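You operate a simulated robot arm through the tools that you are given. There is no shell and no other tool. Be economical: measure what you need, move in short steps, check, and stop when the job is done.

Carry out the task below with a simulated two-armed robot. There is one attempt and no reset: what you move stays moved.

TASK
Vacuum the dust by the hot plate, then gesso the top of the moulding with green ends.
Fine: vacuum off, nozzle in its blue holder; black chalk pot, grey brush with the yellow cap, brush back in its jar. The pot stays open; the suction knob and the other moulding stay as they are. Set down upright: vacuum nozzle, what you pick out.

The check looks at the end state, three seconds after you hand in, the way a careful person would. Anything else that was tipped, shoved, dropped, spilled or broken makes it a failure. A push-on lid holds only when it is set on centred and level and pressed home; a screw cap is set on level and turned clockwise until tight.

THE ROBOT
Two 7-joint arms with two-finger parallel grippers on one trunk, on a base that drives. Base frame: it is fixed to the floor where the robot stands at the start and does not move with it; the origin is under the middle of the robot, x ahead of it, y to its left, z up; the surface under the hand at the start is at about z = 84. Units: cm, rad, N and s.
The left shoulder is at the start at [5, 18.7, 116], the right one opposite. With the tool pointing down near the work surface each hand reaches from about 10 to 66 cm from the robot's upright axis, wherever it stands, measured 20 degrees to its own side. Places, roughly: black pot marked chalk [-25, -150, 75]; dust by the hot plate [0, -70, 80]; knob on the vacuum cleaner [70, -10, 110]; lid of black pot marked chalk [-50, -125, 75]; switch on the vacuum cleaner [80, 0, 110]; top of moulding with blue ends [-40, -120, 90]; top of moulding with green ends [-30, -120, 90]. Payload 3.43 kg a hand.
The tool frame of a hand sits at the grasp point between the pads (the TCP): z along the fingers, y along the line on which they close. The tips reach 3 cm beyond it. Largest opening 9.4 cm; finger width 2.8, thickness 1; the body of the gripper, 5 by 9.6 cm, starts 5.5 cm behind the TCP.
Orientation is that of the tool frame in the base frame, as [roll, pitch, yaw] about the fixed x, y, z axes, in that order (R = Rz(yaw) Ry(pitch) Rx(roll)). With the fingers straight down and closing along the base's y, the tool's x points along the base's -x, its y along +y and its z along -z.

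THE INTERFACE
- The arms move only by the tool servo_tool. It takes "left_deltas", "right_deltas" or both (then of equal length, played together; a hand with none holds still); each is a list of rows, each a list of 7 numbers: the opening, from 0 (shut) to 1 (fully open), then the shift along the tool's x, y, z in units of 100 mm (1.0 is 100 mm), then the turn, a rotation vector about the tool's x, y, z in units of 90 degrees (1.0 is 90 degrees). In form: [[gripper, x, y, z, wx, wy, wz], ...]. A call has 1 to 20 rows; each row is the pose to reach, as a shift and turn from the pose commanded when the call began, along the tool's axes at that moment. A call with a number of a shift or a turn outside -1 to 1 is refused whole. Rows are played at 5 a second. More than 5 cm and 0.15 rad between two rows, or a gripper value outside its range, and nothing of the call is played. A pose out of reach is approached as far as the arm can. The call stops where the force on the tool passes 40 N (or 10 N more than at its start, if that is more) or the arm is blocked; 0.2 s more then pass. Each finger travels about 15.3 cm/s and halts on what it meets, pressing with about 36 N; the grip force reading is that of the motor and also rises with nothing between the fingers. The clock runs only during rows and for 0.2 s after the last one: add rows that repeat a pose to give the fingers time. The reply holds the time, the measured pose of the TCP, the force on the tool along the base axes, the opening and the grip force, in the units named above and with some noise, with the torque about the TCP (base axes, N m) and any sound that the robot's microphone picked up.
- Cameras (640 x 400 px; columns grow to the right, rows downward): "scene" is now at [13.12, -5.64, 135.04]; the picture's right is [-0.62, -0.78, 0.00], its down [-0.23, 0.18, -0.96] and it looks along [0.75, -0.59, -0.29] (base axes); focal length 214 px, centre (320, 200). "left" rides on the left gripper at [7.6, -1.4, -10.3] in its tool frame; the picture's right is [0.18, 0.98, 0.00], its down [-0.75, 0.14, -0.64] and it looks along [-0.63, 0.12, 0.77] (tool axes); focal length 243 px, centre (320, 200). "right" rides on the right gripper at [7.6, 1.4, -10.2] in its tool frame; the picture's right is [-0.18, 0.98, 0.00], its down [-0.75, -0.14, -0.64] and it looks along [-0.63, -0.12, 0.77] (tool axes); focal length 243 px, centre (320, 200). There is no depth. A picture from a camera that has moved, and an enlarged one, comes with that camera's place and axes in the base frame and with its lens.
- get_image(camera): a new picture of that camera. It takes no simulated time.
- lift_body(by): slides the trunk up (or, below 0, down) by that many cm; the arms and the scene camera ride with it, the base frame stays. It gives what a move gives, with no picture.
- drive_base(legs): drives the robot by 1 to 6 legs, each [ahead, left, turn to the left] in cm, cm and rad, along the robot's own axes; the way and the turn of a leg run together, so that a leg with both is an arc; at most 150 cm and 3.142 rad a leg. The arms and the cameras ride along, it lands a little off, and it stops where it bumps. It gives what a move gives.
- aim_head(pan, tilt): turns the head with the scene camera to pan (to the left, within 1.396 rad either way) and tilt (down, from -0.506 to 1.204), counted from straight ahead of the robot. It gives what a move gives.
- close_up(camera, box): a new picture of the part [left, top, right, bottom] of that camera's present view, enlarged. It takes no simulated time.
- close_job(): hands the job in; it is judged then, once.

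Work in short steps. Places have to be worked out from the pictures, the camera data and where the tool is seen: move nearer, look again, correct. Check each grasp and each placing, and mend what went wrong. You have 120 turns and 100 pictures in all, those below and enlarged ones among them. Open the grippers and draw the arms clear of the work before you hand the job in, unless the task says otherwise; then end with one line.

The tools are called after ">>>" as name(argument=value, ...) on one line, values as JSON. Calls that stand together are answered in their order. servo_tool: Moves the arms, as the interface text tells. Its arguments: {"type":"object","properties":{"left_deltas":{"type":"array"},"right_deltas":{"type":"array"}},"required":[]} The other tools are called the same way: lift_body (by) slides the trunk up or down; drive_base (legs) drives the base; aim_head (pan, tilt) turns the head that bears the scene camera; get_image (camera) takes a picture; close_up (camera, box) takes an enlarged picture of a part of a camera's view; close_job () hands the job in.

At the start:

```text
clock: 0.0
left_position: [27.72, -3.78, 130.88]
left_tool_rot: [-3.137, 0.0, -3.141]
left_contact_force: [-0.3, -0.7, -0.1]
left_moment: [-0.03, -0.02, -0.05]
left_opening: 9.4
left_grasp_force: 0.0
right_position: [34.31, -42.73, 100.02]
right_tool_rot: [-3.141, 0.0, 3.14]
right_contact_force: [0.5, 0.7, 0.0]
right_moment: [0.0, -0.05, -0.01]
right_opening: 9.39
right_grasp_force: 0.0
trunk travel left (down, up): [-37.5, 5.7]
robot x, y, heading: [0.09, -0.05, 0.003]
head pan, tilt: [-0.668, 0.291]
```

scene: 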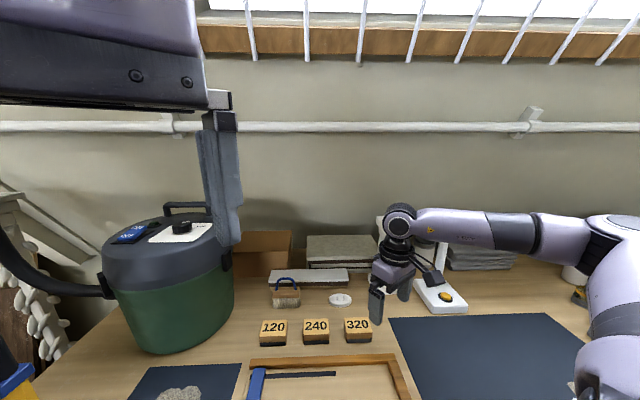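
right: 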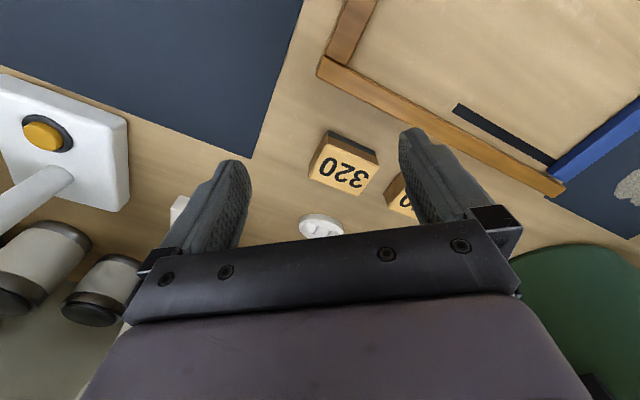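
left: 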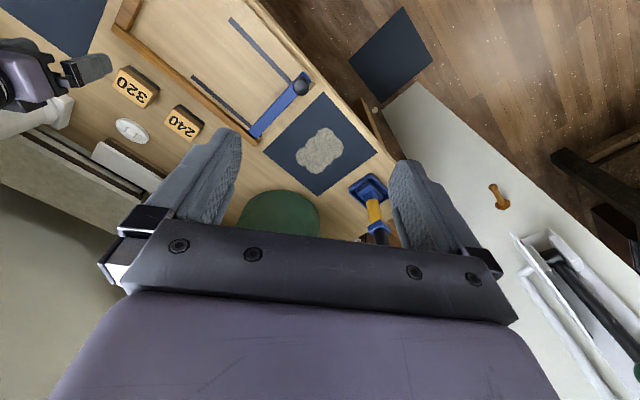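

The first pictures show the vacuum on the left and a decoy dust patch near it. I look around with the head to find the holder, hot plate and mouldings.

>>> aim_head(pan=0.2, tilt=0.6)

>>> get_image(camera="scene")

>>> aim_head(pan=-1.39, tilt=0.6)

>>> get_image(camera="scene")

```text
clock: 1.2
left_position: [27.75, -3.84, 131.04]
left_tool_rot: [-3.138, 0.001, -3.141]
left_contact_force: [2.3, 1.0, 0.9]
left_moment: [-0.14, 0.31, -0.11]
left_opening: 9.38
left_grasp_force: 0.0
right_position: [34.25, -42.65, 99.93]
right_tool_rot: [-3.141, 0.0, 3.14]
right_contact_force: [-0.3, -0.8, 0.0]
right_moment: [-0.01, 0.02, 0.01]
right_opening: 9.42
right_grasp_force: 0.1
trunk travel left (down, up): [-37.5, 5.7]
robot x, y, heading: [-0.02, 0.03, -0.002]
head pan, tilt: [0.201, 0.6]
```

```text
96 pictures are left
camera scene: at [14.46, 1.87, 132.2], right [0.19, -0.98, 0.0], down [-0.55, -0.11, -0.82], along [0.81, 0.16, -0.57], focal length 214 px, centre (320, 200)
```

scene: 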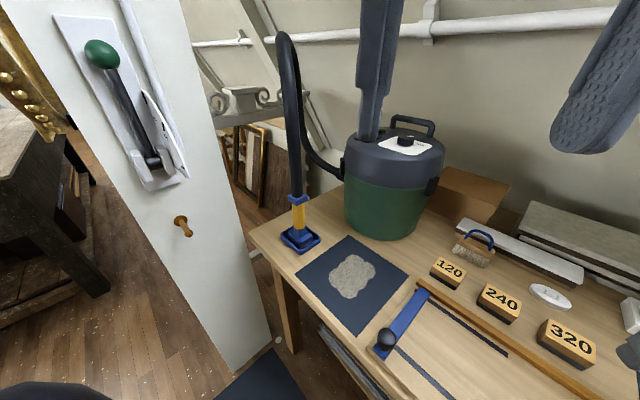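

```text
clock: 2.8
left_position: [27.59, -4.08, 131.04]
left_tool_rot: [-3.125, 0.001, -3.121]
left_contact_force: [5.5, -63.3, 38.1]
left_moment: [5.73, 3.98, 5.75]
left_opening: 9.41
left_grasp_force: 0.1
right_position: [34.44, -42.62, 99.99]
right_tool_rot: [-3.141, 0.0, -3.142]
right_contact_force: [0.2, 0.5, 0.3]
right_moment: [-0.03, 0.02, -0.02]
right_opening: 9.39
right_grasp_force: 0.0
trunk travel left (down, up): [-37.5, 5.7]
robot x, y, heading: [-0.23, 0.14, -0.001]
head pan, tilt: [-1.389, 0.6]
```

```text
95 pictures are left
camera scene: at [10.7, -7.11, 132.0], right [-0.83, -0.56, 0.0], down [-0.33, 0.48, -0.81], along [0.46, -0.67, -0.58], focal length 214 px, centre (320, 200)
```

scene: 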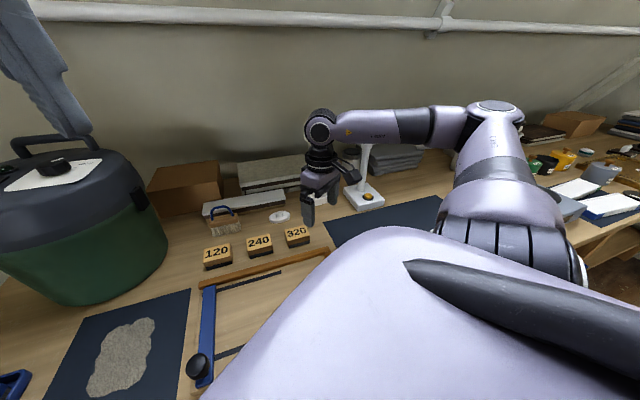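

The head is pressing on the left arm (63 N). I pan back and move the left hand out forward-left, toward the nozzle.

>>> aim_head(pan=-0.3, tilt=0.6)

>>> servo_tool(left_deltas=[[1, -0.2, 0.3, 0, 0, 0, 0], [1, -0.4, 0.6, 0, 0, 0, 0], [1, -0.6, 0.9, 0, 0, 0, 0], [1, -0.8, 1.0, 0, 0, 0, 0], [1, -1, 1.0, 0.2, 0, 0, 0]])

>>> aim_head(pan=-1.39, tilt=0.5)

>>> get_image(camera="scene")

```text
clock: 4.2
left_position: [27.7, -3.99, 130.78]
left_tool_rot: [-3.141, 0.0, -3.14]
left_contact_force: [0.2, -0.6, -0.8]
left_moment: [-0.01, 0.0, -0.03]
left_opening: 9.4
left_grasp_force: 0.0
right_position: [34.39, -42.59, 100.01]
right_tool_rot: [3.141, 0.001, 3.14]
right_contact_force: [-0.1, 0.4, 0.4]
right_moment: [0.0, -0.05, 0.01]
right_opening: 9.41
right_grasp_force: 0.1
trunk travel left (down, up): [-37.5, 5.7]
robot x, y, heading: [-0.04, 0.15, -0.003]
head pan, tilt: [-0.3, 0.6]
```

```text
clock: 5.4
left_position: [37.63, 6.35, 128.86]
left_tool_rot: [-3.138, -0.001, -3.139]
left_contact_force: [0.4, -0.3, 0.6]
left_moment: [0.02, -0.01, 0.0]
left_opening: 9.39
left_grasp_force: 0.0
right_position: [34.26, -42.82, 99.88]
right_tool_rot: [3.141, 0.0, 3.14]
right_contact_force: [0.3, -0.3, 0.2]
right_moment: [0.03, 0.03, -0.02]
right_opening: 9.4
right_grasp_force: 0.0
trunk travel left (down, up): [-37.5, 5.7]
robot x, y, heading: [0.16, -0.22, 0.002]
head pan, tilt: [-0.3, 0.6]
```

```text
clock: 6.7
left_position: [37.47, 6.23, 128.9]
left_tool_rot: [-3.138, -0.001, -3.14]
left_contact_force: [0.1, -0.1, 0.8]
left_moment: [0.0, 0.02, 0.01]
left_opening: 9.38
left_grasp_force: 0.0
right_position: [34.37, -42.66, 99.93]
right_tool_rot: [-3.141, 0.0, 3.141]
right_contact_force: [0.9, -0.5, 0.2]
right_moment: [-0.03, -0.01, -0.02]
right_opening: 9.39
right_grasp_force: 0.1
trunk travel left (down, up): [-37.5, 5.7]
robot x, y, heading: [0.12, -0.32, 0.0]
head pan, tilt: [-1.389, 0.499]
```

```text
94 pictures are left
camera scene: at [7.44, -8.8, 133.11], right [-0.98, -0.18, 0.0], down [-0.09, 0.47, -0.88], along [0.16, -0.86, -0.48], focal length 214 px, centre (320, 200)
```

scene: 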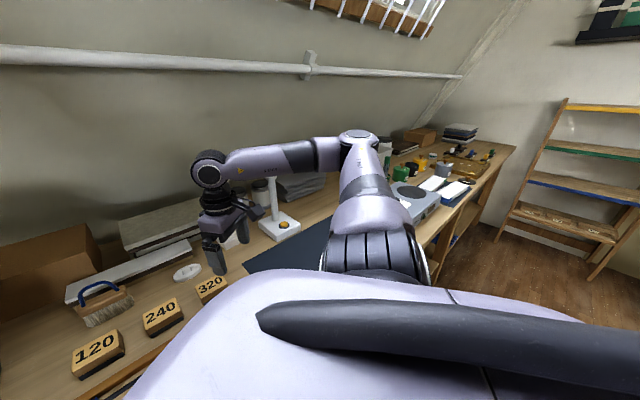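

The bench and wall run diagonally, with the normal roughly along [0.78, -0.62]. I turn the robot by -0.67 to face the bench squarely, after lifting the right hand.

>>> servo_tool(right_deltas=[[1, 0, 0, -0.4, 0, 0, 0], [1, 0, 0, -0.8, 0, 0, 0], [1, 0, 0, -1.0, 0, 0, 0]])

>>> drive_base(legs=[[0, 0, -0.67]])

>>> aim_head(pan=-0.9, tilt=0.6)

>>> get_image(camera="scene")

>>> aim_head(pan=0.8, tilt=0.6)

>>> get_image(camera="scene")

```text
clock: 7.5
left_position: [37.51, 6.35, 128.8]
left_tool_rot: [-3.137, 0.0, -3.141]
left_contact_force: [0.1, -1.1, -0.1]
left_moment: [0.01, 0.03, -0.03]
left_opening: 9.39
left_grasp_force: 0.0
right_position: [34.42, -42.8, 110.0]
right_tool_rot: [3.14, 0.0, 3.139]
right_contact_force: [0.1, -1.0, -0.8]
right_moment: [0.01, 0.02, -0.01]
right_opening: 9.4
right_grasp_force: 0.1
trunk travel left (down, up): [-37.5, 5.7]
robot x, y, heading: [-0.16, 0.21, -0.002]
head pan, tilt: [-1.389, 0.499]
```

```text
clock: 9.7
left_position: [33.54, -18.02, 128.88]
left_tool_rot: [-3.137, 0.0, 2.487]
left_contact_force: [-0.7, 0.7, -0.6]
left_moment: [0.0, -0.01, -0.02]
left_opening: 9.43
left_grasp_force: 0.0
right_position: [1.14, -54.81, 109.92]
right_tool_rot: [3.141, 0.0, 2.485]
right_contact_force: [0.7, -0.4, -0.1]
right_moment: [0.02, 0.03, -0.05]
right_opening: 9.41
right_grasp_force: 0.0
trunk travel left (down, up): [-37.5, 5.7]
robot x, y, heading: [0.38, 0.07, -0.657]
head pan, tilt: [-1.389, 0.499]
```

```text
clock: 10.6
left_position: [33.5, -17.92, 128.82]
left_tool_rot: [-3.138, 0.0, 2.488]
left_contact_force: [0.1, 0.2, 0.5]
left_moment: [0.0, -0.01, 0.01]
left_opening: 9.4
left_grasp_force: 0.2
right_position: [1.32, -54.83, 109.93]
right_tool_rot: [-3.141, 0.0, 2.484]
right_contact_force: [-0.4, -0.5, 0.7]
right_moment: [0.01, 0.06, -0.02]
right_opening: 9.4
right_grasp_force: 0.0
trunk travel left (down, up): [-37.5, 5.7]
robot x, y, heading: [0.14, -0.03, -0.657]
head pan, tilt: [-0.901, 0.6]
```

```text
93 pictures are left
camera scene: at [4.69, -12.25, 132.21], right [-1.0, -0.01, 0.0], down [-0.01, 0.56, -0.83], along [0.01, -0.83, -0.56], focal length 214 px, centre (320, 200)
```

scene: 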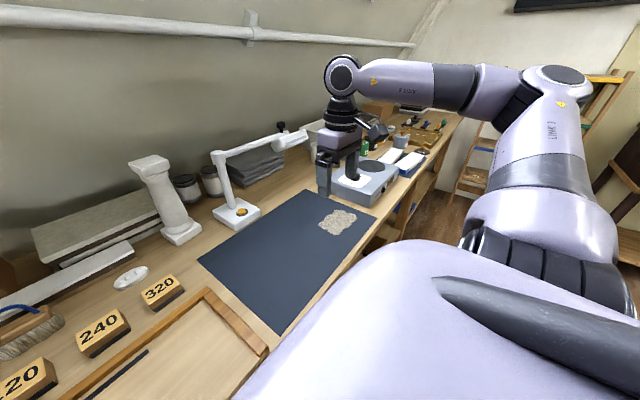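

```text
clock: 12.3
left_position: [33.51, -17.83, 128.84]
left_tool_rot: [-3.138, 0.0, 2.489]
left_contact_force: [-0.1, -0.1, 0.5]
left_moment: [0.02, -0.03, 0.0]
left_opening: 9.36
left_grasp_force: 0.0
right_position: [1.1, -54.95, 110.01]
right_tool_rot: [3.141, 0.001, 2.483]
right_contact_force: [-0.3, -0.9, 0.6]
right_moment: [0.03, 0.02, 0.0]
right_opening: 9.42
right_grasp_force: 0.0
trunk travel left (down, up): [-37.5, 5.7]
robot x, y, heading: [0.2, -0.17, -0.658]
head pan, tilt: [0.799, 0.6]
```

```text
92 pictures are left
camera scene: at [13.33, -2.16, 132.2], right [0.14, -0.99, 0.0], down [-0.56, -0.08, -0.83], along [0.82, 0.12, -0.56], focal length 214 px, centre (320, 200)
```

scene: 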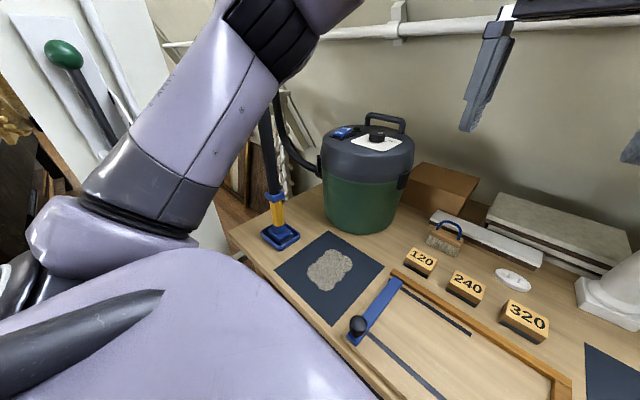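

Dust target ≈ (-0.6,-70.6), nozzle holder ≈ (61,18). I drive 24 cm to the robot's left along the bench toward the vacuum.

>>> drive_base(legs=[[0, 24, -0.01]])

>>> aim_head(pan=0.55, tilt=0.6)

>>> get_image(camera="scene")

>>> get_image(camera="left")

```text
clock: 15.0
left_position: [48.1, 0.59, 128.93]
left_tool_rot: [-3.138, 0.001, 2.477]
left_contact_force: [-0.1, -0.1, 0.2]
left_moment: [0.01, 0.03, -0.01]
left_opening: 9.41
left_grasp_force: 0.0
right_position: [15.27, -35.95, 109.88]
right_tool_rot: [3.14, 0.0, 2.473]
right_contact_force: [-0.4, 0.3, -0.1]
right_moment: [0.0, 0.0, 0.0]
right_opening: 9.4
right_grasp_force: 0.0
trunk travel left (down, up): [-37.5, 5.7]
robot x, y, heading: [14.37, 18.81, -0.664]
head pan, tilt: [0.799, 0.6]
```

```text
clock: 15.8
left_position: [48.03, 0.6, 128.8]
left_tool_rot: [-3.138, 0.0, 2.478]
left_contact_force: [-0.8, 0.4, 0.2]
left_moment: [-0.02, 0.02, 0.01]
left_opening: 9.41
left_grasp_force: 0.0
right_position: [15.19, -36.15, 110.02]
right_tool_rot: [-3.141, 0.001, 2.473]
right_contact_force: [-0.4, -0.1, -0.5]
right_moment: [-0.01, -0.01, -0.01]
right_opening: 9.43
right_grasp_force: 0.1
trunk travel left (down, up): [-37.5, 5.7]
robot x, y, heading: [14.61, 18.93, -0.666]
head pan, tilt: [0.55, 0.6]
```

```text
91 pictures are left
camera scene: at [28.0, 14.36, 132.2], right [-0.12, -0.99, 0.0], down [-0.56, 0.07, -0.83], along [0.82, -0.1, -0.56], focal length 214 px, centre (320, 200)
```

scene: 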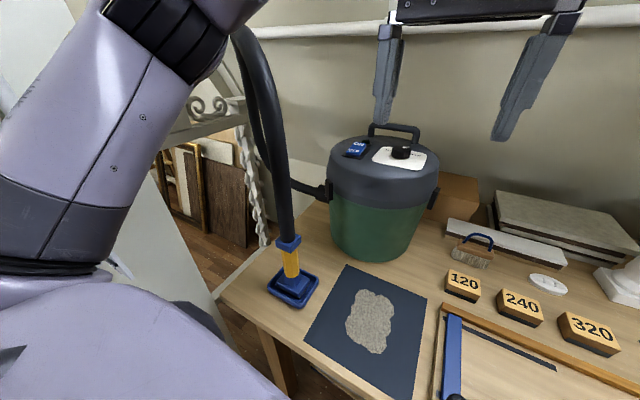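

```text
90 pictures are left
camera left: at [41.2, 4.2, 139.02], right [0.46, 0.89, 0.0], down [0.68, -0.35, 0.64], along [0.57, -0.3, -0.77], focal length 243 px, centre (320, 200)
```

left: 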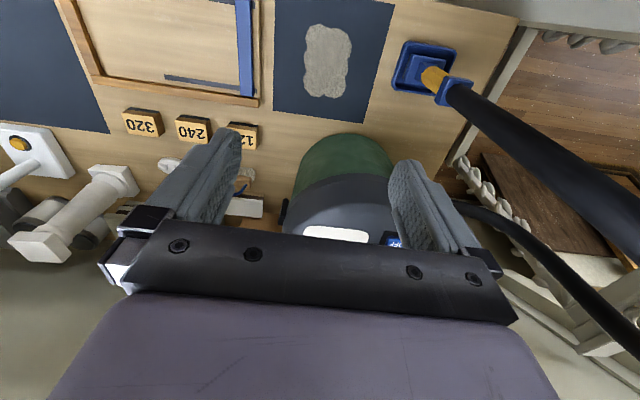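

Close-up of the vacuum top and the nozzle to read the switch and geometry.

>>> close_up(camera="scene", box=[320, 120, 450, 200])

>>> close_up(camera="scene", box=[220, 210, 360, 320])

```text
4.92 times, centred on (385, 160) of scene
camera zoom: at [28.0, 14.36, 132.2], right [-0.12, -0.99, 0.0], down [-0.56, 0.07, -0.83], along [0.82, -0.1, -0.56], focal length 1056 px, centre (0, 397)
```

zoom: 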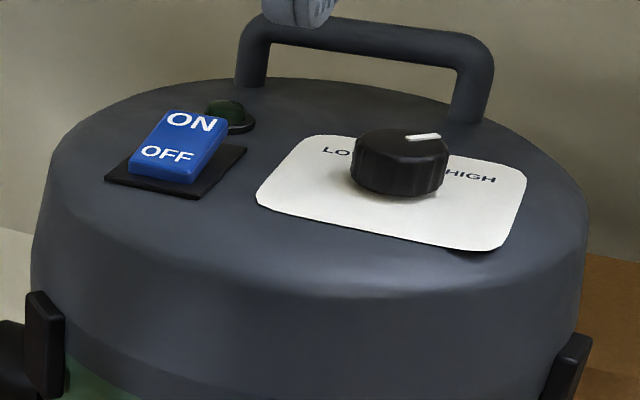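

```text
3.64 times, centred on (290, 265) of scene
camera zoom: at [28.0, 14.36, 132.2], right [-0.12, -0.99, 0.0], down [-0.56, 0.07, -0.83], along [0.82, -0.1, -0.56], focal length 780 px, centre (429, -36)
```

zoom: 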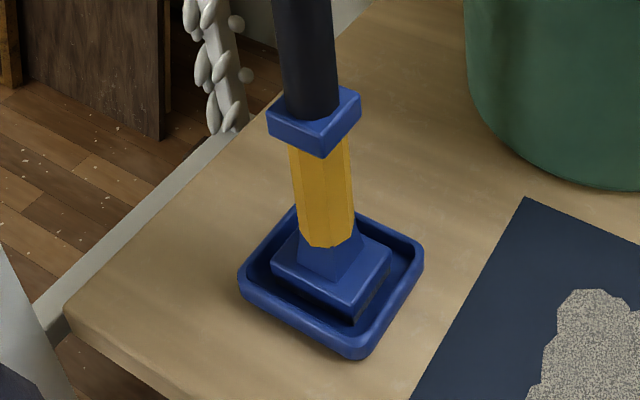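

The rocker is off (lamp dark). I close the left gripper and bring it nearer the switch to triangulate.

>>> servo_tool(left_deltas=[[0.5, -0.3, 0.35, 0, 0, 0, 0], [0, -0.6, 0.7, 0, 0, 0, 0], [0, -0.9, 1.0, 0, 0, 0, 0], [0, -0.9, 1.0, 0, 0, 0, 0]])

>>> get_image(camera="left")

>>> get_image(camera="scene")

```text
clock: 16.8
left_position: [61.39, 2.89, 128.91]
left_tool_rot: [-3.139, 0.0, 2.477]
left_contact_force: [0.1, -0.2, 0.2]
left_moment: [0.0, 0.0, -0.02]
left_opening: 0.0
left_grasp_force: 32.4
right_position: [15.27, -35.98, 109.83]
right_tool_rot: [-3.142, 0.001, 2.474]
right_contact_force: [-0.3, 0.1, -0.9]
right_moment: [-0.02, -0.02, 0.0]
right_opening: 9.39
right_grasp_force: 0.2
trunk travel left (down, up): [-37.5, 5.7]
robot x, y, heading: [14.37, 19.2, -0.666]
head pan, tilt: [0.55, 0.6]
```

```text
87 pictures are left
camera left: at [54.52, 6.45, 139.14], right [0.46, 0.89, 0.0], down [0.68, -0.35, 0.64], along [0.57, -0.3, -0.77], focal length 243 px, centre (320, 200)
```

left: 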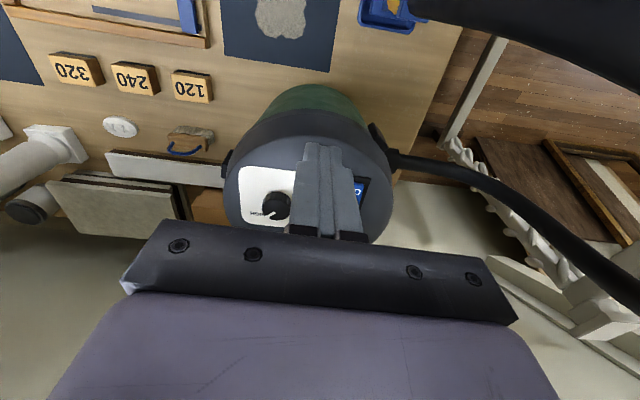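

```text
86 pictures are left
camera scene: at [27.97, 14.35, 132.21], right [-0.12, -0.99, 0.0], down [-0.56, 0.07, -0.83], along [0.82, -0.1, -0.56], focal length 214 px, centre (320, 200)
```

scene: 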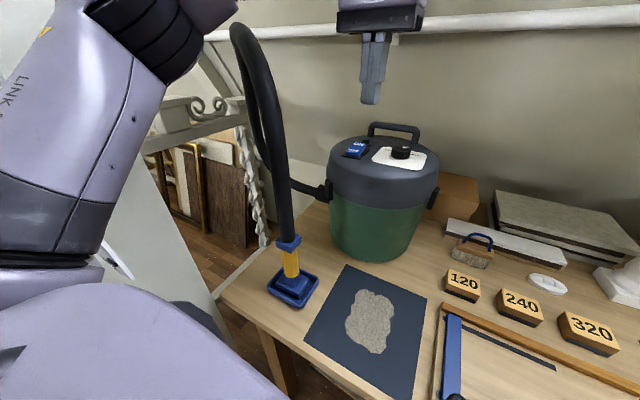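

Triangulating: switch top ≈ z 114, ON end about (77,-0.8). I move above it with tips about 5 cm up and look.

>>> servo_tool(left_deltas=[[0, -0.4, 0.2, 0, 0, 0, 0], [0, -0.8, 0.4, 0, 0, 0, 0], [0, -1.0, 0.67, 0.3, 0, 0, 0], [0, -1.0, 0.67, 0.7, 0, 0, 0]])

>>> get_image(camera="left")

```text
clock: 17.8
left_position: [73.39, 2.11, 121.6]
left_tool_rot: [-3.137, 0.001, 2.475]
left_contact_force: [0.6, 0.1, 0.2]
left_moment: [0.0, 0.01, 0.05]
left_opening: 0.01
left_grasp_force: 33.1
left hand out of reach, approached as far as the arm can: row 2, 3
right_position: [15.23, -35.99, 109.93]
right_tool_rot: [3.14, 0.0, 2.473]
right_contact_force: [0.5, -0.5, -0.2]
right_moment: [0.02, 0.03, -0.02]
right_opening: 9.42
right_grasp_force: 0.2
trunk travel left (down, up): [-37.5, 5.7]
robot x, y, heading: [14.52, 18.74, -0.666]
head pan, tilt: [0.55, 0.6]
```

```text
85 pictures are left
camera left: at [66.44, 5.79, 131.86], right [0.46, 0.89, 0.0], down [0.68, -0.35, 0.64], along [0.57, -0.3, -0.77], focal length 243 px, centre (320, 200)
```

left: 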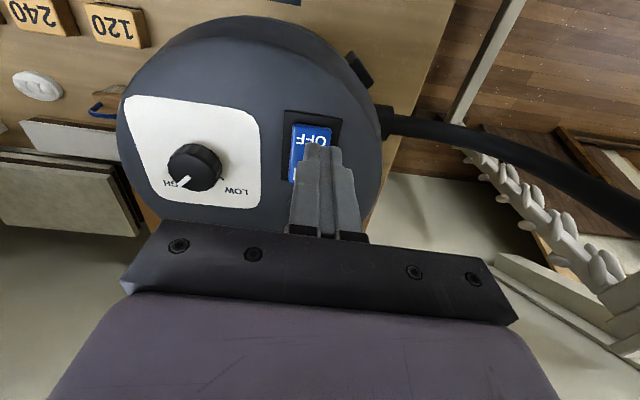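

OFF legend at about (73.7,1.1), ON centre about (76,-0.5). The arm is near its reach limit, so I drive 4 cm forward.

>>> drive_base(legs=[[4, 0, 0]])

>>> get_image(camera="left")

```text
clock: 18.7
left_position: [76.43, -0.37, 121.54]
left_tool_rot: [-3.138, -0.001, 2.478]
left_contact_force: [1.0, 0.1, 0.2]
left_moment: [0.03, 0.02, 0.01]
left_opening: 0.0
left_grasp_force: 32.9
right_position: [18.4, -38.51, 109.94]
right_tool_rot: [-3.14, -0.002, 2.473]
right_contact_force: [0.6, -0.2, -0.7]
right_moment: [-0.01, 0.02, 0.01]
right_opening: 9.41
right_grasp_force: 0.1
trunk travel left (down, up): [-37.5, 5.7]
robot x, y, heading: [17.75, 16.55, -0.667]
head pan, tilt: [0.55, 0.6]
```

```text
84 pictures are left
camera left: at [69.62, 3.27, 131.79], right [0.46, 0.89, 0.0], down [0.68, -0.35, 0.64], along [0.57, -0.3, -0.77], focal length 243 px, centre (320, 200)
```

left: 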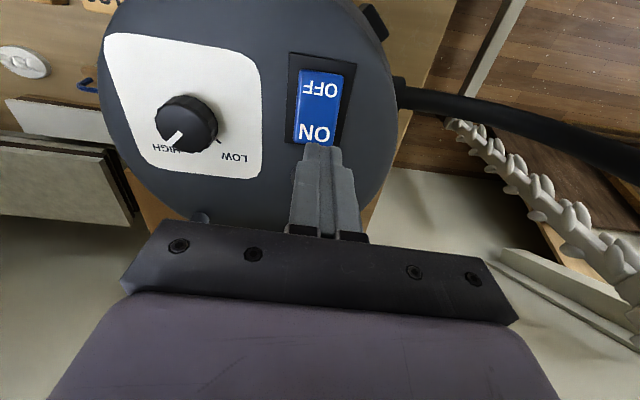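

ON is right below the closed tips, about 0.4 cm to the right. I shift and press down; the move halts by itself on force.

>>> servo_tool(left_deltas=[[0, 0, -0.04, 0.2, 0, 0, 0], [0, 0, -0.04, 0.35, 0, 0, 0], [0, 0, -0.04, 0.42, 0, 0, 0], [0, 0, -0.04, 0.47, 0, 0, 0], [0, 0, -0.04, 0.52, 0, 0, 0], [0, 0, -0.04, 0.57, 0, 0, 0]])

>>> get_image(camera="left")

```text
clock: 20.1
left_position: [76.08, -0.57, 117.18]
left_tool_rot: [-3.134, 0.019, 2.477]
left_contact_force: [-3.2, 3.1, 9.5]
left_moment: [0.21, 0.17, -0.01]
left_opening: 0.0
left_grasp_force: 32.8
right_position: [18.18, -38.31, 109.95]
right_tool_rot: [3.141, 0.001, 2.473]
right_contact_force: [0.4, 0.0, 0.1]
right_moment: [-0.03, -0.02, 0.0]
right_opening: 9.43
right_grasp_force: 0.1
trunk travel left (down, up): [-37.5, 5.7]
robot x, y, heading: [17.44, 16.07, -0.67]
head pan, tilt: [0.55, 0.6]
stopped in row 6 (left hand): the force on the tool passed its limit at 44 N (the readings are from after the stop); the commanded pose is now the measured one
```

```text
83 pictures are left
camera left: at [69.1, 3.19, 127.12], right [0.46, 0.89, -0.01], down [0.67, -0.34, 0.66], along [0.58, -0.31, -0.76], focal length 243 px, centre (320, 200)
```

left: 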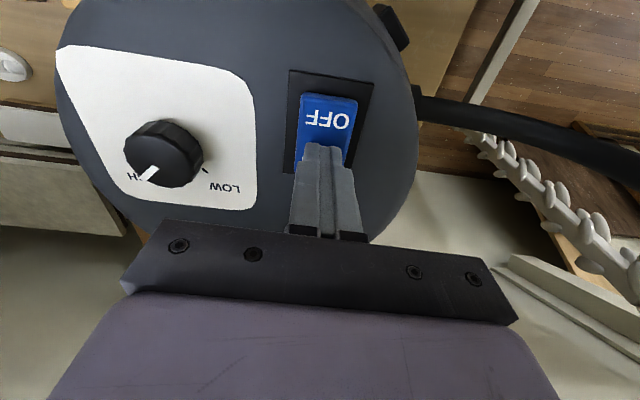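

No vacuum sound was reported. I lift off and look at the lamp and rocker.

>>> servo_tool(left_deltas=[[0, 0, 0, -0.3, 0, 0, 0], [0, 0, 0, -0.5, 0, 0, 0]])

>>> close_up(camera="scene", box=[300, 100, 450, 200])

```text
clock: 20.6
left_position: [76.27, -0.6, 121.86]
left_tool_rot: [-3.133, 0.013, 2.478]
left_contact_force: [0.6, -0.5, 0.2]
left_moment: [0.02, -0.01, -0.01]
left_opening: 0.01
left_grasp_force: 33.0
right_position: [18.28, -38.4, 109.98]
right_tool_rot: [3.141, 0.001, 2.474]
right_contact_force: [0.4, -0.4, 0.7]
right_moment: [-0.01, -0.04, 0.02]
right_opening: 9.4
right_grasp_force: 0.2
trunk travel left (down, up): [-37.5, 5.7]
robot x, y, heading: [17.91, 16.2, -0.669]
head pan, tilt: [0.55, 0.6]
heard: click
```

```text
4.00 times, centred on (375, 150) of scene
camera zoom: at [31.09, 11.92, 132.19], right [-0.12, -0.99, 0.0], down [-0.56, 0.07, -0.83], along [0.82, -0.1, -0.56], focal length 858 px, centre (100, 400)
```

zoom: 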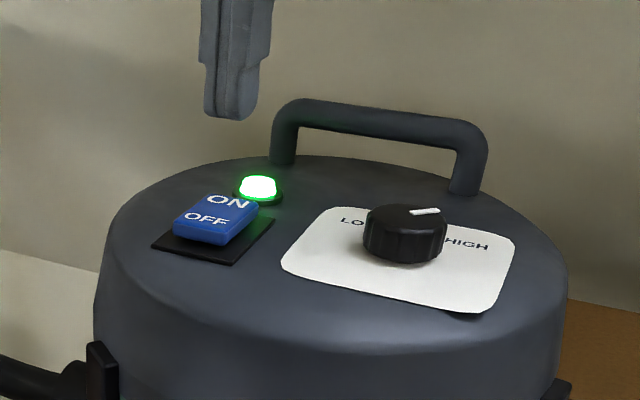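

The vacuum is on. Next I back the robot 8 cm to make room to grasp the nozzle at an angle, because the hose leaves its top vertically.

>>> drive_base(legs=[[-8, 0, 0]])

>>> aim_head(pan=0.5, tilt=0.35)

>>> get_image(camera="scene")

```text
clock: 21.7
left_position: [69.79, 4.61, 121.94]
left_tool_rot: [-3.135, 0.017, 2.48]
left_contact_force: [0.0, -0.1, 0.2]
left_moment: [0.04, 0.0, -0.01]
left_opening: 0.0
left_grasp_force: 33.1
right_position: [11.93, -33.21, 109.96]
right_tool_rot: [3.14, 0.002, 2.473]
right_contact_force: [-0.4, 0.2, 0.0]
right_moment: [0.0, 0.0, 0.02]
right_opening: 9.36
right_grasp_force: 0.1
trunk travel left (down, up): [-37.5, 5.7]
robot x, y, heading: [11.27, 21.35, -0.666]
head pan, tilt: [0.55, 0.6]
```

```text
clock: 22.5
left_position: [69.81, 4.56, 121.81]
left_tool_rot: [-3.135, 0.017, 2.479]
left_contact_force: [0.7, 0.1, -0.1]
left_moment: [0.01, 0.03, 0.0]
left_opening: 0.0
left_grasp_force: 32.6
right_position: [12.01, -33.38, 109.94]
right_tool_rot: [-3.14, 0.0, 2.474]
right_contact_force: [0.9, -0.3, 0.5]
right_moment: [0.0, 0.0, -0.01]
right_opening: 9.41
right_grasp_force: 0.0
trunk travel left (down, up): [-37.5, 5.7]
robot x, y, heading: [11.29, 21.46, -0.666]
head pan, tilt: [0.499, 0.351]
```

```text
81 pictures are left
camera scene: at [25.1, 16.45, 134.47], right [-0.17, -0.99, 0.0], down [-0.34, 0.06, -0.94], along [0.93, -0.16, -0.34], focal length 214 px, centre (320, 200)
```

scene: 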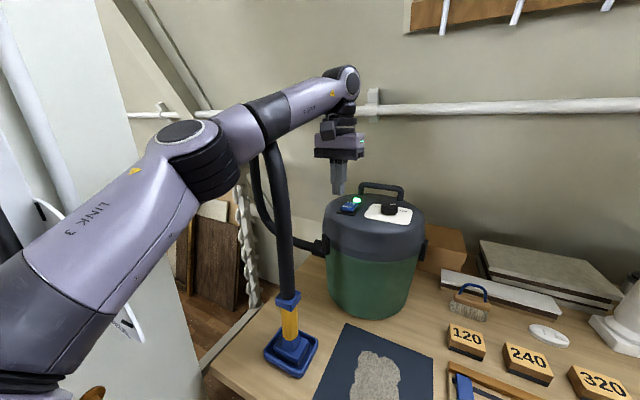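

The forearm passes just above the hose top. I raise the trunk and the hand first, then retract over it.

>>> lift_body(by=5.5)

>>> servo_tool(left_deltas=[[0, 0, 0, -0.3, 0, 0, 0], [0, 0.1, 0, -0.6, 0, 0, 0], [0, 0.4, -0.1, -0.8, 0, 0, 0], [0, 0.7, -0.2, -0.8, 0, 0, 0], [0, 1.0, -0.3, -0.8, 0, 0, 0]])

>>> servo_tool(left_deltas=[[0, 0.3, 0, 0, 0, 0, 0], [0, 0.6, 0, 0, 0, 0, 0], [0, 1.0, 0, 0, 0, 0, 0]])

>>> get_image(camera="scene")

```text
clock: 23.4
left_position: [69.65, 4.5, 127.31]
left_tool_rot: [-3.136, 0.016, 2.477]
left_contact_force: [-0.2, -0.5, -0.1]
left_moment: [0.01, -0.04, 0.01]
left_opening: 0.01
left_grasp_force: 33.2
right_position: [11.97, -33.41, 115.44]
right_tool_rot: [3.141, 0.0, 2.473]
right_contact_force: [0.7, -0.1, 0.6]
right_moment: [-0.02, 0.0, 0.05]
right_opening: 9.39
right_grasp_force: 0.0
trunk travel left (down, up): [-43.0, 0.2]
robot x, y, heading: [11.59, 21.73, -0.666]
head pan, tilt: [0.499, 0.351]
```

```text
clock: 24.6
left_position: [59.92, 8.58, 135.08]
left_tool_rot: [-3.135, 0.018, 2.48]
left_contact_force: [0.0, 0.2, -0.7]
left_moment: [-0.02, -0.01, 0.0]
left_opening: 0.0
left_grasp_force: 33.1
right_position: [11.93, -33.29, 115.5]
right_tool_rot: [3.141, 0.001, 2.473]
right_contact_force: [0.0, 0.8, -0.2]
right_moment: [0.0, -0.02, 0.01]
right_opening: 9.4
right_grasp_force: 0.1
trunk travel left (down, up): [-43.0, 0.2]
robot x, y, heading: [11.59, 21.35, -0.666]
head pan, tilt: [0.499, 0.351]
```

```text
clock: 25.4
left_position: [52.08, 14.15, 135.04]
left_tool_rot: [-3.139, 0.016, 2.479]
left_contact_force: [0.0, -0.1, -0.4]
left_moment: [0.0, -0.02, 0.03]
left_opening: 0.0
left_grasp_force: 33.0
right_position: [11.74, -33.75, 115.34]
right_tool_rot: [3.139, -0.001, 2.475]
right_contact_force: [0.5, -0.7, 0.1]
right_moment: [-0.02, 0.0, 0.0]
right_opening: 9.43
right_grasp_force: 0.0
trunk travel left (down, up): [-43.0, 0.2]
robot x, y, heading: [11.27, 21.39, -0.668]
head pan, tilt: [0.499, 0.351]
```

```text
80 pictures are left
camera scene: at [24.99, 15.99, 140.0], right [-0.17, -0.99, 0.0], down [-0.34, 0.06, -0.94], along [0.93, -0.16, -0.34], focal length 214 px, centre (320, 200)
```

scene: 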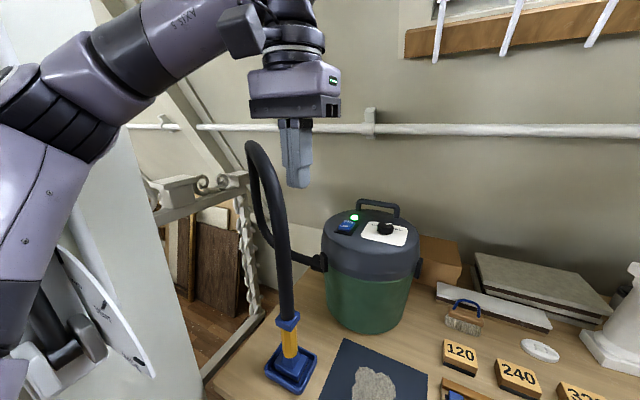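

Clear of the hose. I retract, lower and tilt the tool to 60° from vertical (pointing forward), opening the gripper partway.

>>> servo_tool(left_deltas=[[0.7, 0.2, 0, 0.1, 0, -0.083, 0], [0.7, 0.4, 0, 0.2, 0, -0.167, 0], [0.7, 0.6, 0, 0.4, 0, -0.25, 0], [0.7, 0.8, 0, 0.6, 0, -0.333, 0], [0.7, 0.9, 0, 0.8, 0, -0.417, 0], [0.7, 0.9, 0, 1.0, 0, -0.5, 0], [0.7, 0.9, 0, 1.0, 0, -0.583, 0], [0.7, 0.9, 0, 1.0, 0, -0.667, 0]])

>>> get_image(camera="left")

```text
clock: 26.7
left_position: [38.14, 16.3, 130.53]
left_tool_rot: [3.018, 0.748, 2.339]
left_contact_force: [15.6, -6.9, 29.4]
left_moment: [2.16, 3.29, -0.45]
left_opening: 6.58
left_grasp_force: 0.0
left hand out of reach, approached as far as the arm can: row 6
right_position: [7.54, -35.48, 114.29]
right_tool_rot: [3.092, 0.025, 2.476]
right_contact_force: [1.1, -0.1, 0.0]
right_moment: [-0.01, -0.04, -0.02]
right_opening: 9.39
right_grasp_force: 0.1
trunk travel left (down, up): [-43.0, 0.2]
robot x, y, heading: [11.14, 21.55, -0.658]
head pan, tilt: [0.499, 0.351]
stopped in row 6 (left hand): the force on the tool passed its limit at 109 N (the readings are from after the stop); the commanded pose is now the measured one
```

```text
79 pictures are left
camera left: at [27.59, 23.41, 132.63], right [0.55, 0.83, -0.04], down [0.12, -0.04, 0.99], along [0.83, -0.55, -0.12], focal length 243 px, centre (320, 200)
```

left: 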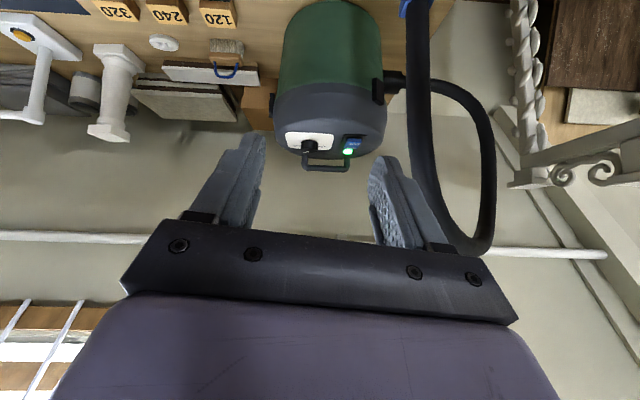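

The wrist likely touched the robot's own head. I move the hand forward and left away from the torso, then check.

>>> servo_tool(left_deltas=[[0.7, -0.2, 0.2, 0.18, 0, 0, 0], [0.7, -0.4, 0.5, 0.36, 0, 0, 0], [0.7, -0.58, 0.8, 0.54, 0, 0, 0], [0.7, -0.58, 0.8, 0.54, 0, 0, 0]])

>>> get_image(camera="scene")

```text
clock: 27.3
left_position: [39.3, 15.44, 135.8]
left_tool_rot: [2.814, 0.938, 2.06]
left_contact_force: [0.6, -1.3, 0.9]
left_moment: [0.01, -0.03, -0.04]
left_opening: 6.58
left_grasp_force: 0.1
right_position: [7.57, -35.34, 114.4]
right_tool_rot: [3.095, 0.022, 2.479]
right_contact_force: [0.1, -0.2, 0.8]
right_moment: [0.01, 0.01, 0.01]
right_opening: 9.42
right_grasp_force: 0.2
trunk travel left (down, up): [-43.0, 0.2]
robot x, y, heading: [10.67, 21.21, -0.662]
head pan, tilt: [0.499, 0.351]
stopped in row 2 (left hand): the arm was blocked; the commanded pose is now the measured one
```

```text
78 pictures are left
camera scene: at [19.31, 13.95, 140.64], right [-0.16, -0.99, -0.03], down [-0.29, 0.08, -0.95], along [0.94, -0.15, -0.3], focal length 214 px, centre (320, 200)
```

scene: 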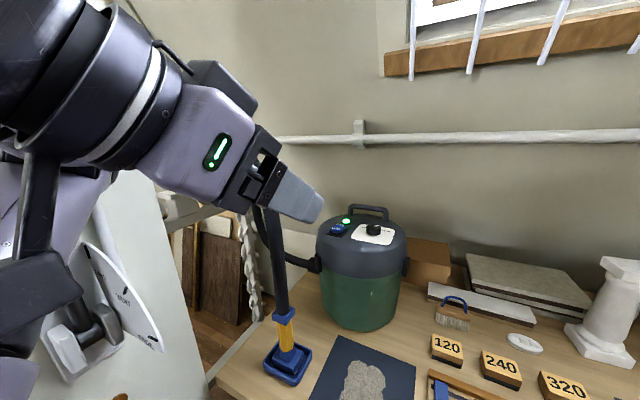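

The robot is leaning slightly, so the folded arm is wedged against something. I ease the hand straight forward, away from the body.

>>> servo_tool(left_deltas=[[0.7, -0.15, 0.04, 0.22, 0, 0, 0], [0.7, -0.3, 0.08, 0.44, 0, 0, 0], [0.7, -0.43, 0.12, 0.66, 0, 0, 0]])

>>> aim_head(pan=0.9, tilt=0.6)

>>> get_image(camera="scene")

```text
clock: 27.9
left_position: [41.42, 13.48, 140.34]
left_tool_rot: [2.646, 1.08, 1.89]
left_contact_force: [0.6, -0.5, 0.0]
left_moment: [0.03, 0.0, -0.02]
left_opening: 6.56
left_grasp_force: 0.1
right_position: [8.17, -34.83, 114.73]
right_tool_rot: [3.104, 0.023, 2.48]
right_contact_force: [0.4, 0.0, 0.1]
right_moment: [0.01, -0.02, -0.02]
right_opening: 9.4
right_grasp_force: 0.1
trunk travel left (down, up): [-43.0, 0.2]
robot x, y, heading: [10.76, 21.11, -0.663]
head pan, tilt: [0.499, 0.351]
stopped in row 3 (left hand): the arm was blocked; the commanded pose is now the measured one
```

```text
clock: 28.8
left_position: [41.56, 13.52, 140.32]
left_tool_rot: [2.648, 1.083, 1.892]
left_contact_force: [0.2, -0.1, 0.1]
left_moment: [0.0, 0.0, 0.04]
left_opening: 6.58
left_grasp_force: 0.1
right_position: [8.06, -34.66, 114.59]
right_tool_rot: [3.1, 0.025, 2.476]
right_contact_force: [0.1, 0.2, 0.6]
right_moment: [0.0, -0.03, 0.0]
right_opening: 9.39
right_grasp_force: 0.0
trunk travel left (down, up): [-43.0, 0.2]
robot x, y, heading: [11.13, 21.34, -0.664]
head pan, tilt: [0.901, 0.6]
```

```text
77 pictures are left
camera scene: at [19.37, 18.28, 138.3], right [0.23, -0.97, -0.01], down [-0.51, -0.12, -0.85], along [0.83, 0.2, -0.52], focal length 214 px, centre (320, 200)
```

scene: 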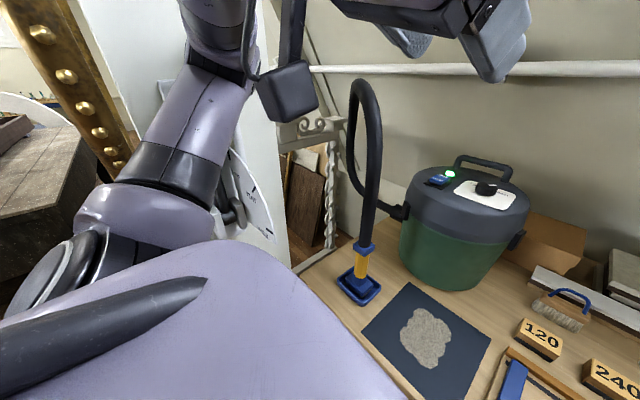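

The hand is folded too close to the chest. I rotate the tool back toward vertical while easing forward, to unfold the arm.

>>> servo_tool(left_deltas=[[0.7, -0.05, 0.02, 0.1, 0, 0.08, 0], [0.7, -0.1, 0.04, 0.2, 0, 0.16, 0], [0.7, -0.15, 0.06, 0.3, 0, 0.24, 0], [0.7, -0.2, 0.08, 0.45, 0, 0.32, 0], [0.7, -0.24, 0.08, 0.55, 0, 0.4, 0], [0.7, -0.24, 0.08, 0.55, 0, 0.48, 0]])

>>> get_image(camera="scene")

```text
clock: 30.2
left_position: [52.06, 11.91, 137.96]
left_tool_rot: [2.97, 0.33, 2.286]
left_contact_force: [0.4, -0.5, -0.6]
left_moment: [0.03, 0.02, 0.01]
left_opening: 6.57
left_grasp_force: 0.1
right_position: [11.85, -33.33, 115.32]
right_tool_rot: [3.14, 0.001, 2.477]
right_contact_force: [-0.6, -0.4, -0.2]
right_moment: [0.05, 0.0, -0.02]
right_opening: 9.4
right_grasp_force: 0.1
trunk travel left (down, up): [-43.0, 0.2]
robot x, y, heading: [10.98, 21.73, -0.669]
head pan, tilt: [0.901, 0.6]
```

```text
76 pictures are left
camera scene: at [24.19, 20.08, 137.71], right [0.24, -0.97, 0.0], down [-0.55, -0.13, -0.83], along [0.8, 0.2, -0.56], focal length 214 px, centre (320, 200)
```

scene: 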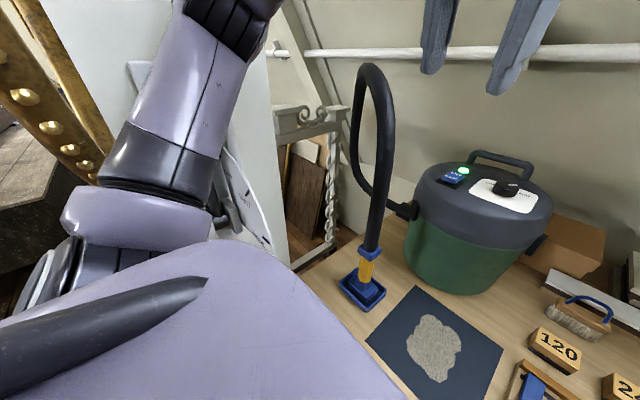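

Recovered, with no lean left. I want the robot farther back so the arm has room, so I check what is to the left-rear first.

>>> aim_head(pan=1.39, tilt=0.5)

>>> get_image(camera="scene")

```text
clock: 31.1
left_position: [52.04, 11.92, 137.98]
left_tool_rot: [2.973, 0.333, 2.287]
left_contact_force: [0.2, -0.3, -0.5]
left_moment: [0.02, 0.01, 0.0]
left_opening: 6.6
left_grasp_force: 0.1
right_position: [11.9, -33.36, 115.54]
right_tool_rot: [3.141, -0.001, 2.478]
right_contact_force: [-0.4, -0.2, -0.2]
right_moment: [-0.04, -0.02, -0.01]
right_opening: 9.41
right_grasp_force: 0.2
trunk travel left (down, up): [-43.0, 0.2]
robot x, y, heading: [10.9, 21.66, -0.669]
head pan, tilt: [1.389, 0.499]
```

```text
75 pictures are left
camera scene: at [22.45, 24.09, 138.61], right [0.66, -0.75, 0.0], down [-0.36, -0.32, -0.88], along [0.66, 0.58, -0.48], focal length 214 px, centre (320, 200)
```

scene: 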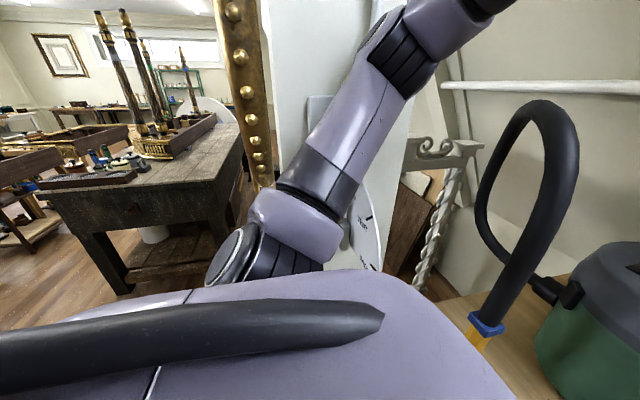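

The floor behind looks open. I drive back 15 cm and right 4 cm.

>>> drive_base(legs=[[-15, -4, 0]])

>>> aim_head(pan=0.4, tilt=0.5)

>>> get_image(camera="scene")

```text
clock: 32.5
left_position: [37.86, 17.98, 138.0]
left_tool_rot: [2.969, 0.334, 2.284]
left_contact_force: [0.2, 0.2, -0.1]
left_moment: [-0.06, -0.03, -0.04]
left_opening: 6.57
left_grasp_force: 0.1
right_position: [-2.45, -27.18, 115.42]
right_tool_rot: [-3.141, 0.0, 2.476]
right_contact_force: [-0.7, -0.7, 0.0]
right_moment: [0.0, 0.0, 0.01]
right_opening: 9.39
right_grasp_force: 0.0
trunk travel left (down, up): [-43.0, 0.2]
robot x, y, heading: [-3.17, 27.23, -0.668]
head pan, tilt: [1.389, 0.499]
```

```text
clock: 33.8
left_position: [37.72, 17.89, 137.96]
left_tool_rot: [2.97, 0.331, 2.284]
left_contact_force: [-0.2, 0.0, -0.1]
left_moment: [-0.01, 0.04, 0.03]
left_opening: 6.58
left_grasp_force: 0.1
right_position: [-2.43, -27.36, 115.28]
right_tool_rot: [3.141, 0.0, 2.477]
right_contact_force: [0.1, -0.1, 0.5]
right_moment: [-0.02, 0.04, 0.03]
right_opening: 9.39
right_grasp_force: 0.0
trunk travel left (down, up): [-43.0, 0.2]
robot x, y, heading: [-3.18, 27.19, -0.667]
head pan, tilt: [0.4, 0.499]
```

```text
74 pictures are left
camera scene: at [10.19, 21.72, 138.61], right [-0.26, -0.97, 0.0], down [-0.46, 0.12, -0.88], along [0.85, -0.23, -0.48], focal length 214 px, centre (320, 200)
```

scene: 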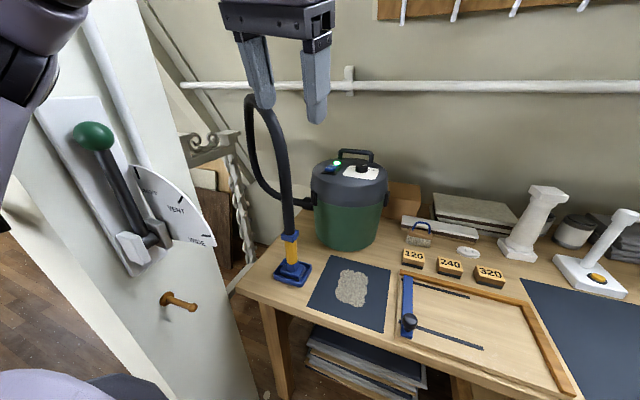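

That round scale is a vent lever with its green knob at about (50,46,132); I must keep the elbow off it. The original pose (heading 0) gives the most room, so I go back there retracing the earlier route.

>>> drive_base(legs=[[20, -19, 0], [0, 0, 0.667]])

>>> aim_head(pan=0.1, tilt=0.5)

>>> get_image(camera="scene")

```text
clock: 37.9
left_position: [39.1, 18.55, 138.11]
left_tool_rot: [2.972, 0.331, 2.959]
left_contact_force: [0.1, 0.1, -0.5]
left_moment: [0.01, 0.01, -0.03]
left_opening: 6.58
left_grasp_force: 0.0
right_position: [35.86, -41.87, 115.44]
right_tool_rot: [3.141, 0.0, -3.133]
right_contact_force: [0.5, 0.4, 1.3]
right_moment: [0.02, 0.01, 0.05]
right_opening: 9.4
right_grasp_force: 0.1
trunk travel left (down, up): [-43.0, 0.2]
robot x, y, heading: [0.95, 0.81, 0.004]
head pan, tilt: [0.4, 0.499]
```

```text
clock: 38.7
left_position: [39.17, 18.57, 137.98]
left_tool_rot: [2.97, 0.333, 2.959]
left_contact_force: [0.8, -0.8, -1.6]
left_moment: [0.01, 0.02, 0.02]
left_opening: 6.55
left_grasp_force: 0.0
right_position: [35.87, -41.9, 115.36]
right_tool_rot: [-3.139, 0.0, -3.134]
right_contact_force: [-0.9, -0.8, 0.2]
right_moment: [0.0, 0.01, -0.03]
right_opening: 9.37
right_grasp_force: 0.1
trunk travel left (down, up): [-43.0, 0.2]
robot x, y, heading: [0.59, 0.72, 0.01]
head pan, tilt: [0.099, 0.499]
```

```text
73 pictures are left
camera scene: at [15.92, 1.74, 138.61], right [0.11, -0.99, 0.0], down [-0.48, -0.05, -0.88], along [0.87, 0.1, -0.48], focal length 214 px, centre (320, 200)
```

scene: 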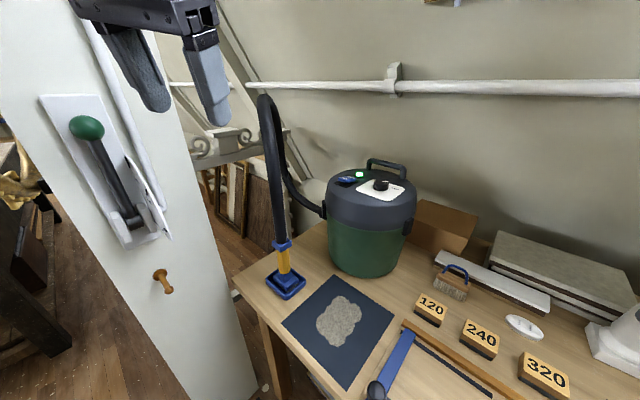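

Nozzle axis is near (59.3,17), with the grip at z about 95. I level the tool to a 60° forward tilt while moving forward and down a little.

>>> servo_tool(left_deltas=[[0.7, -0.07, -0.02, 0.16, 0.005, -0.074, -0.022], [0.7, -0.14, -0.05, 0.33, 0.01, -0.148, -0.043], [0.7, -0.2, -0.07, 0.49, 0.015, -0.221, -0.065], [0.7, -0.27, -0.09, 0.65, 0.019, -0.295, -0.087], [0.7, -0.34, -0.12, 0.82, 0.024, -0.369, -0.108], [0.7, -0.41, -0.14, 0.98, 0.029, -0.443, -0.13]])

>>> get_image(camera="scene")

```text
clock: 40.1
left_position: [46.18, 17.55, 129.97]
left_tool_rot: [-3.134, 1.048, -3.138]
left_contact_force: [0.0, 0.0, 0.0]
left_moment: [0.01, 0.0, 0.02]
left_opening: 6.55
left_grasp_force: 0.1
right_position: [35.76, -41.97, 115.52]
right_tool_rot: [-3.141, 0.001, -3.134]
right_contact_force: [0.2, -0.4, -0.8]
right_moment: [0.01, 0.0, 0.01]
right_opening: 9.37
right_grasp_force: 0.0
trunk travel left (down, up): [-43.0, 0.2]
robot x, y, heading: [0.98, 0.38, 0.011]
head pan, tilt: [0.099, 0.499]
```

```text
72 pictures are left
camera scene: at [15.95, 1.75, 138.61], right [0.11, -0.99, 0.0], down [-0.48, -0.05, -0.88], along [0.87, 0.09, -0.48], focal length 214 px, centre (320, 200)
```

scene: 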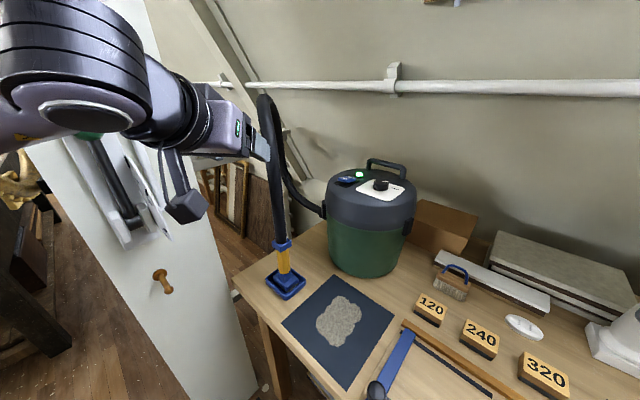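

The tilt is right. I lower the trunk 12 cm (right hand then at ~103, clear), then the left arm 15 cm more.

>>> lift_body(by=-12)

>>> servo_tool(left_deltas=[[0.7, 0.26, 0, 0.15, 0, 0, 0], [0.7, 0.52, 0, 0.3, 0, 0, 0], [0.7, 0.78, 0, 0.45, 0, 0, 0]])

>>> get_image(camera="left")

>>> get_image(camera="scene")

```text
clock: 41.6
left_position: [46.07, 17.53, 118.05]
left_tool_rot: [-3.136, 1.045, 3.141]
left_contact_force: [-0.4, 0.1, -0.3]
left_moment: [0.02, -0.01, 0.0]
left_opening: 6.6
left_grasp_force: 0.1
right_position: [35.82, -41.83, 103.45]
right_tool_rot: [-3.14, 0.001, -3.135]
right_contact_force: [-0.1, 0.6, 0.7]
right_moment: [0.0, 0.02, 0.02]
right_opening: 9.41
right_grasp_force: 0.0
trunk travel left (down, up): [-31.0, 12.2]
robot x, y, heading: [0.61, 0.14, 0.011]
head pan, tilt: [0.099, 0.499]
```

```text
clock: 42.4
left_position: [46.02, 17.5, 108.98]
left_tool_rot: [-3.138, 1.049, -3.139]
left_contact_force: [-0.1, -0.8, -0.3]
left_moment: [0.04, 0.0, 0.02]
left_opening: 6.61
left_grasp_force: 0.1
right_position: [35.86, -41.85, 103.38]
right_tool_rot: [-3.141, -0.001, -3.134]
right_contact_force: [-0.5, -0.4, 0.5]
right_moment: [-0.01, -0.02, -0.01]
right_opening: 9.41
right_grasp_force: 0.0
trunk travel left (down, up): [-31.0, 12.2]
robot x, y, heading: [0.95, 0.5, 0.008]
head pan, tilt: [0.099, 0.499]
```

```text
71 pictures are left
camera left: at [33.36, 16.01, 107.57], right [-0.09, 0.98, -0.16], down [-0.18, 0.14, 0.97], along [0.98, 0.12, 0.16], focal length 243 px, centre (320, 200)
```

left: 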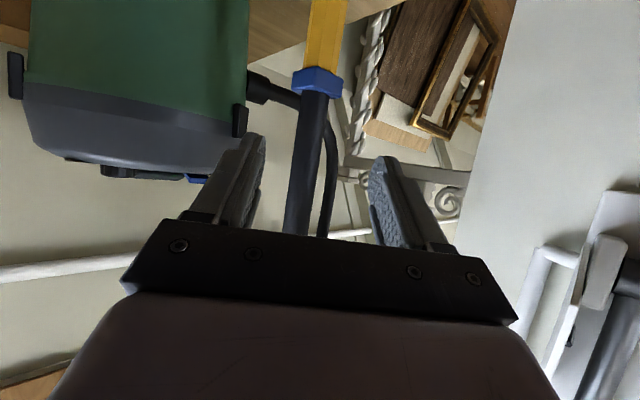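

```text
70 pictures are left
camera scene: at [15.94, 1.74, 126.62], right [0.11, -0.99, 0.0], down [-0.48, -0.05, -0.88], along [0.87, 0.09, -0.48], focal length 214 px, centre (320, 200)
```

scene: 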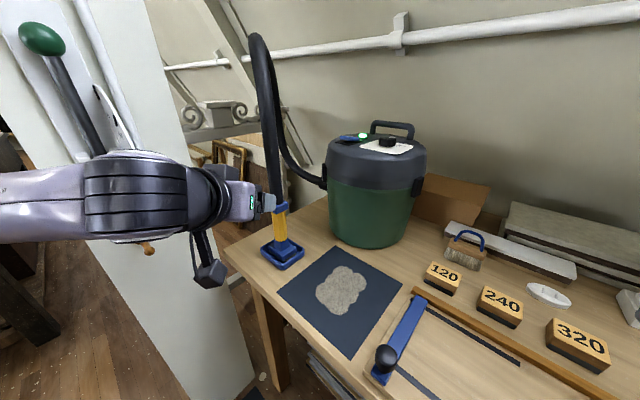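

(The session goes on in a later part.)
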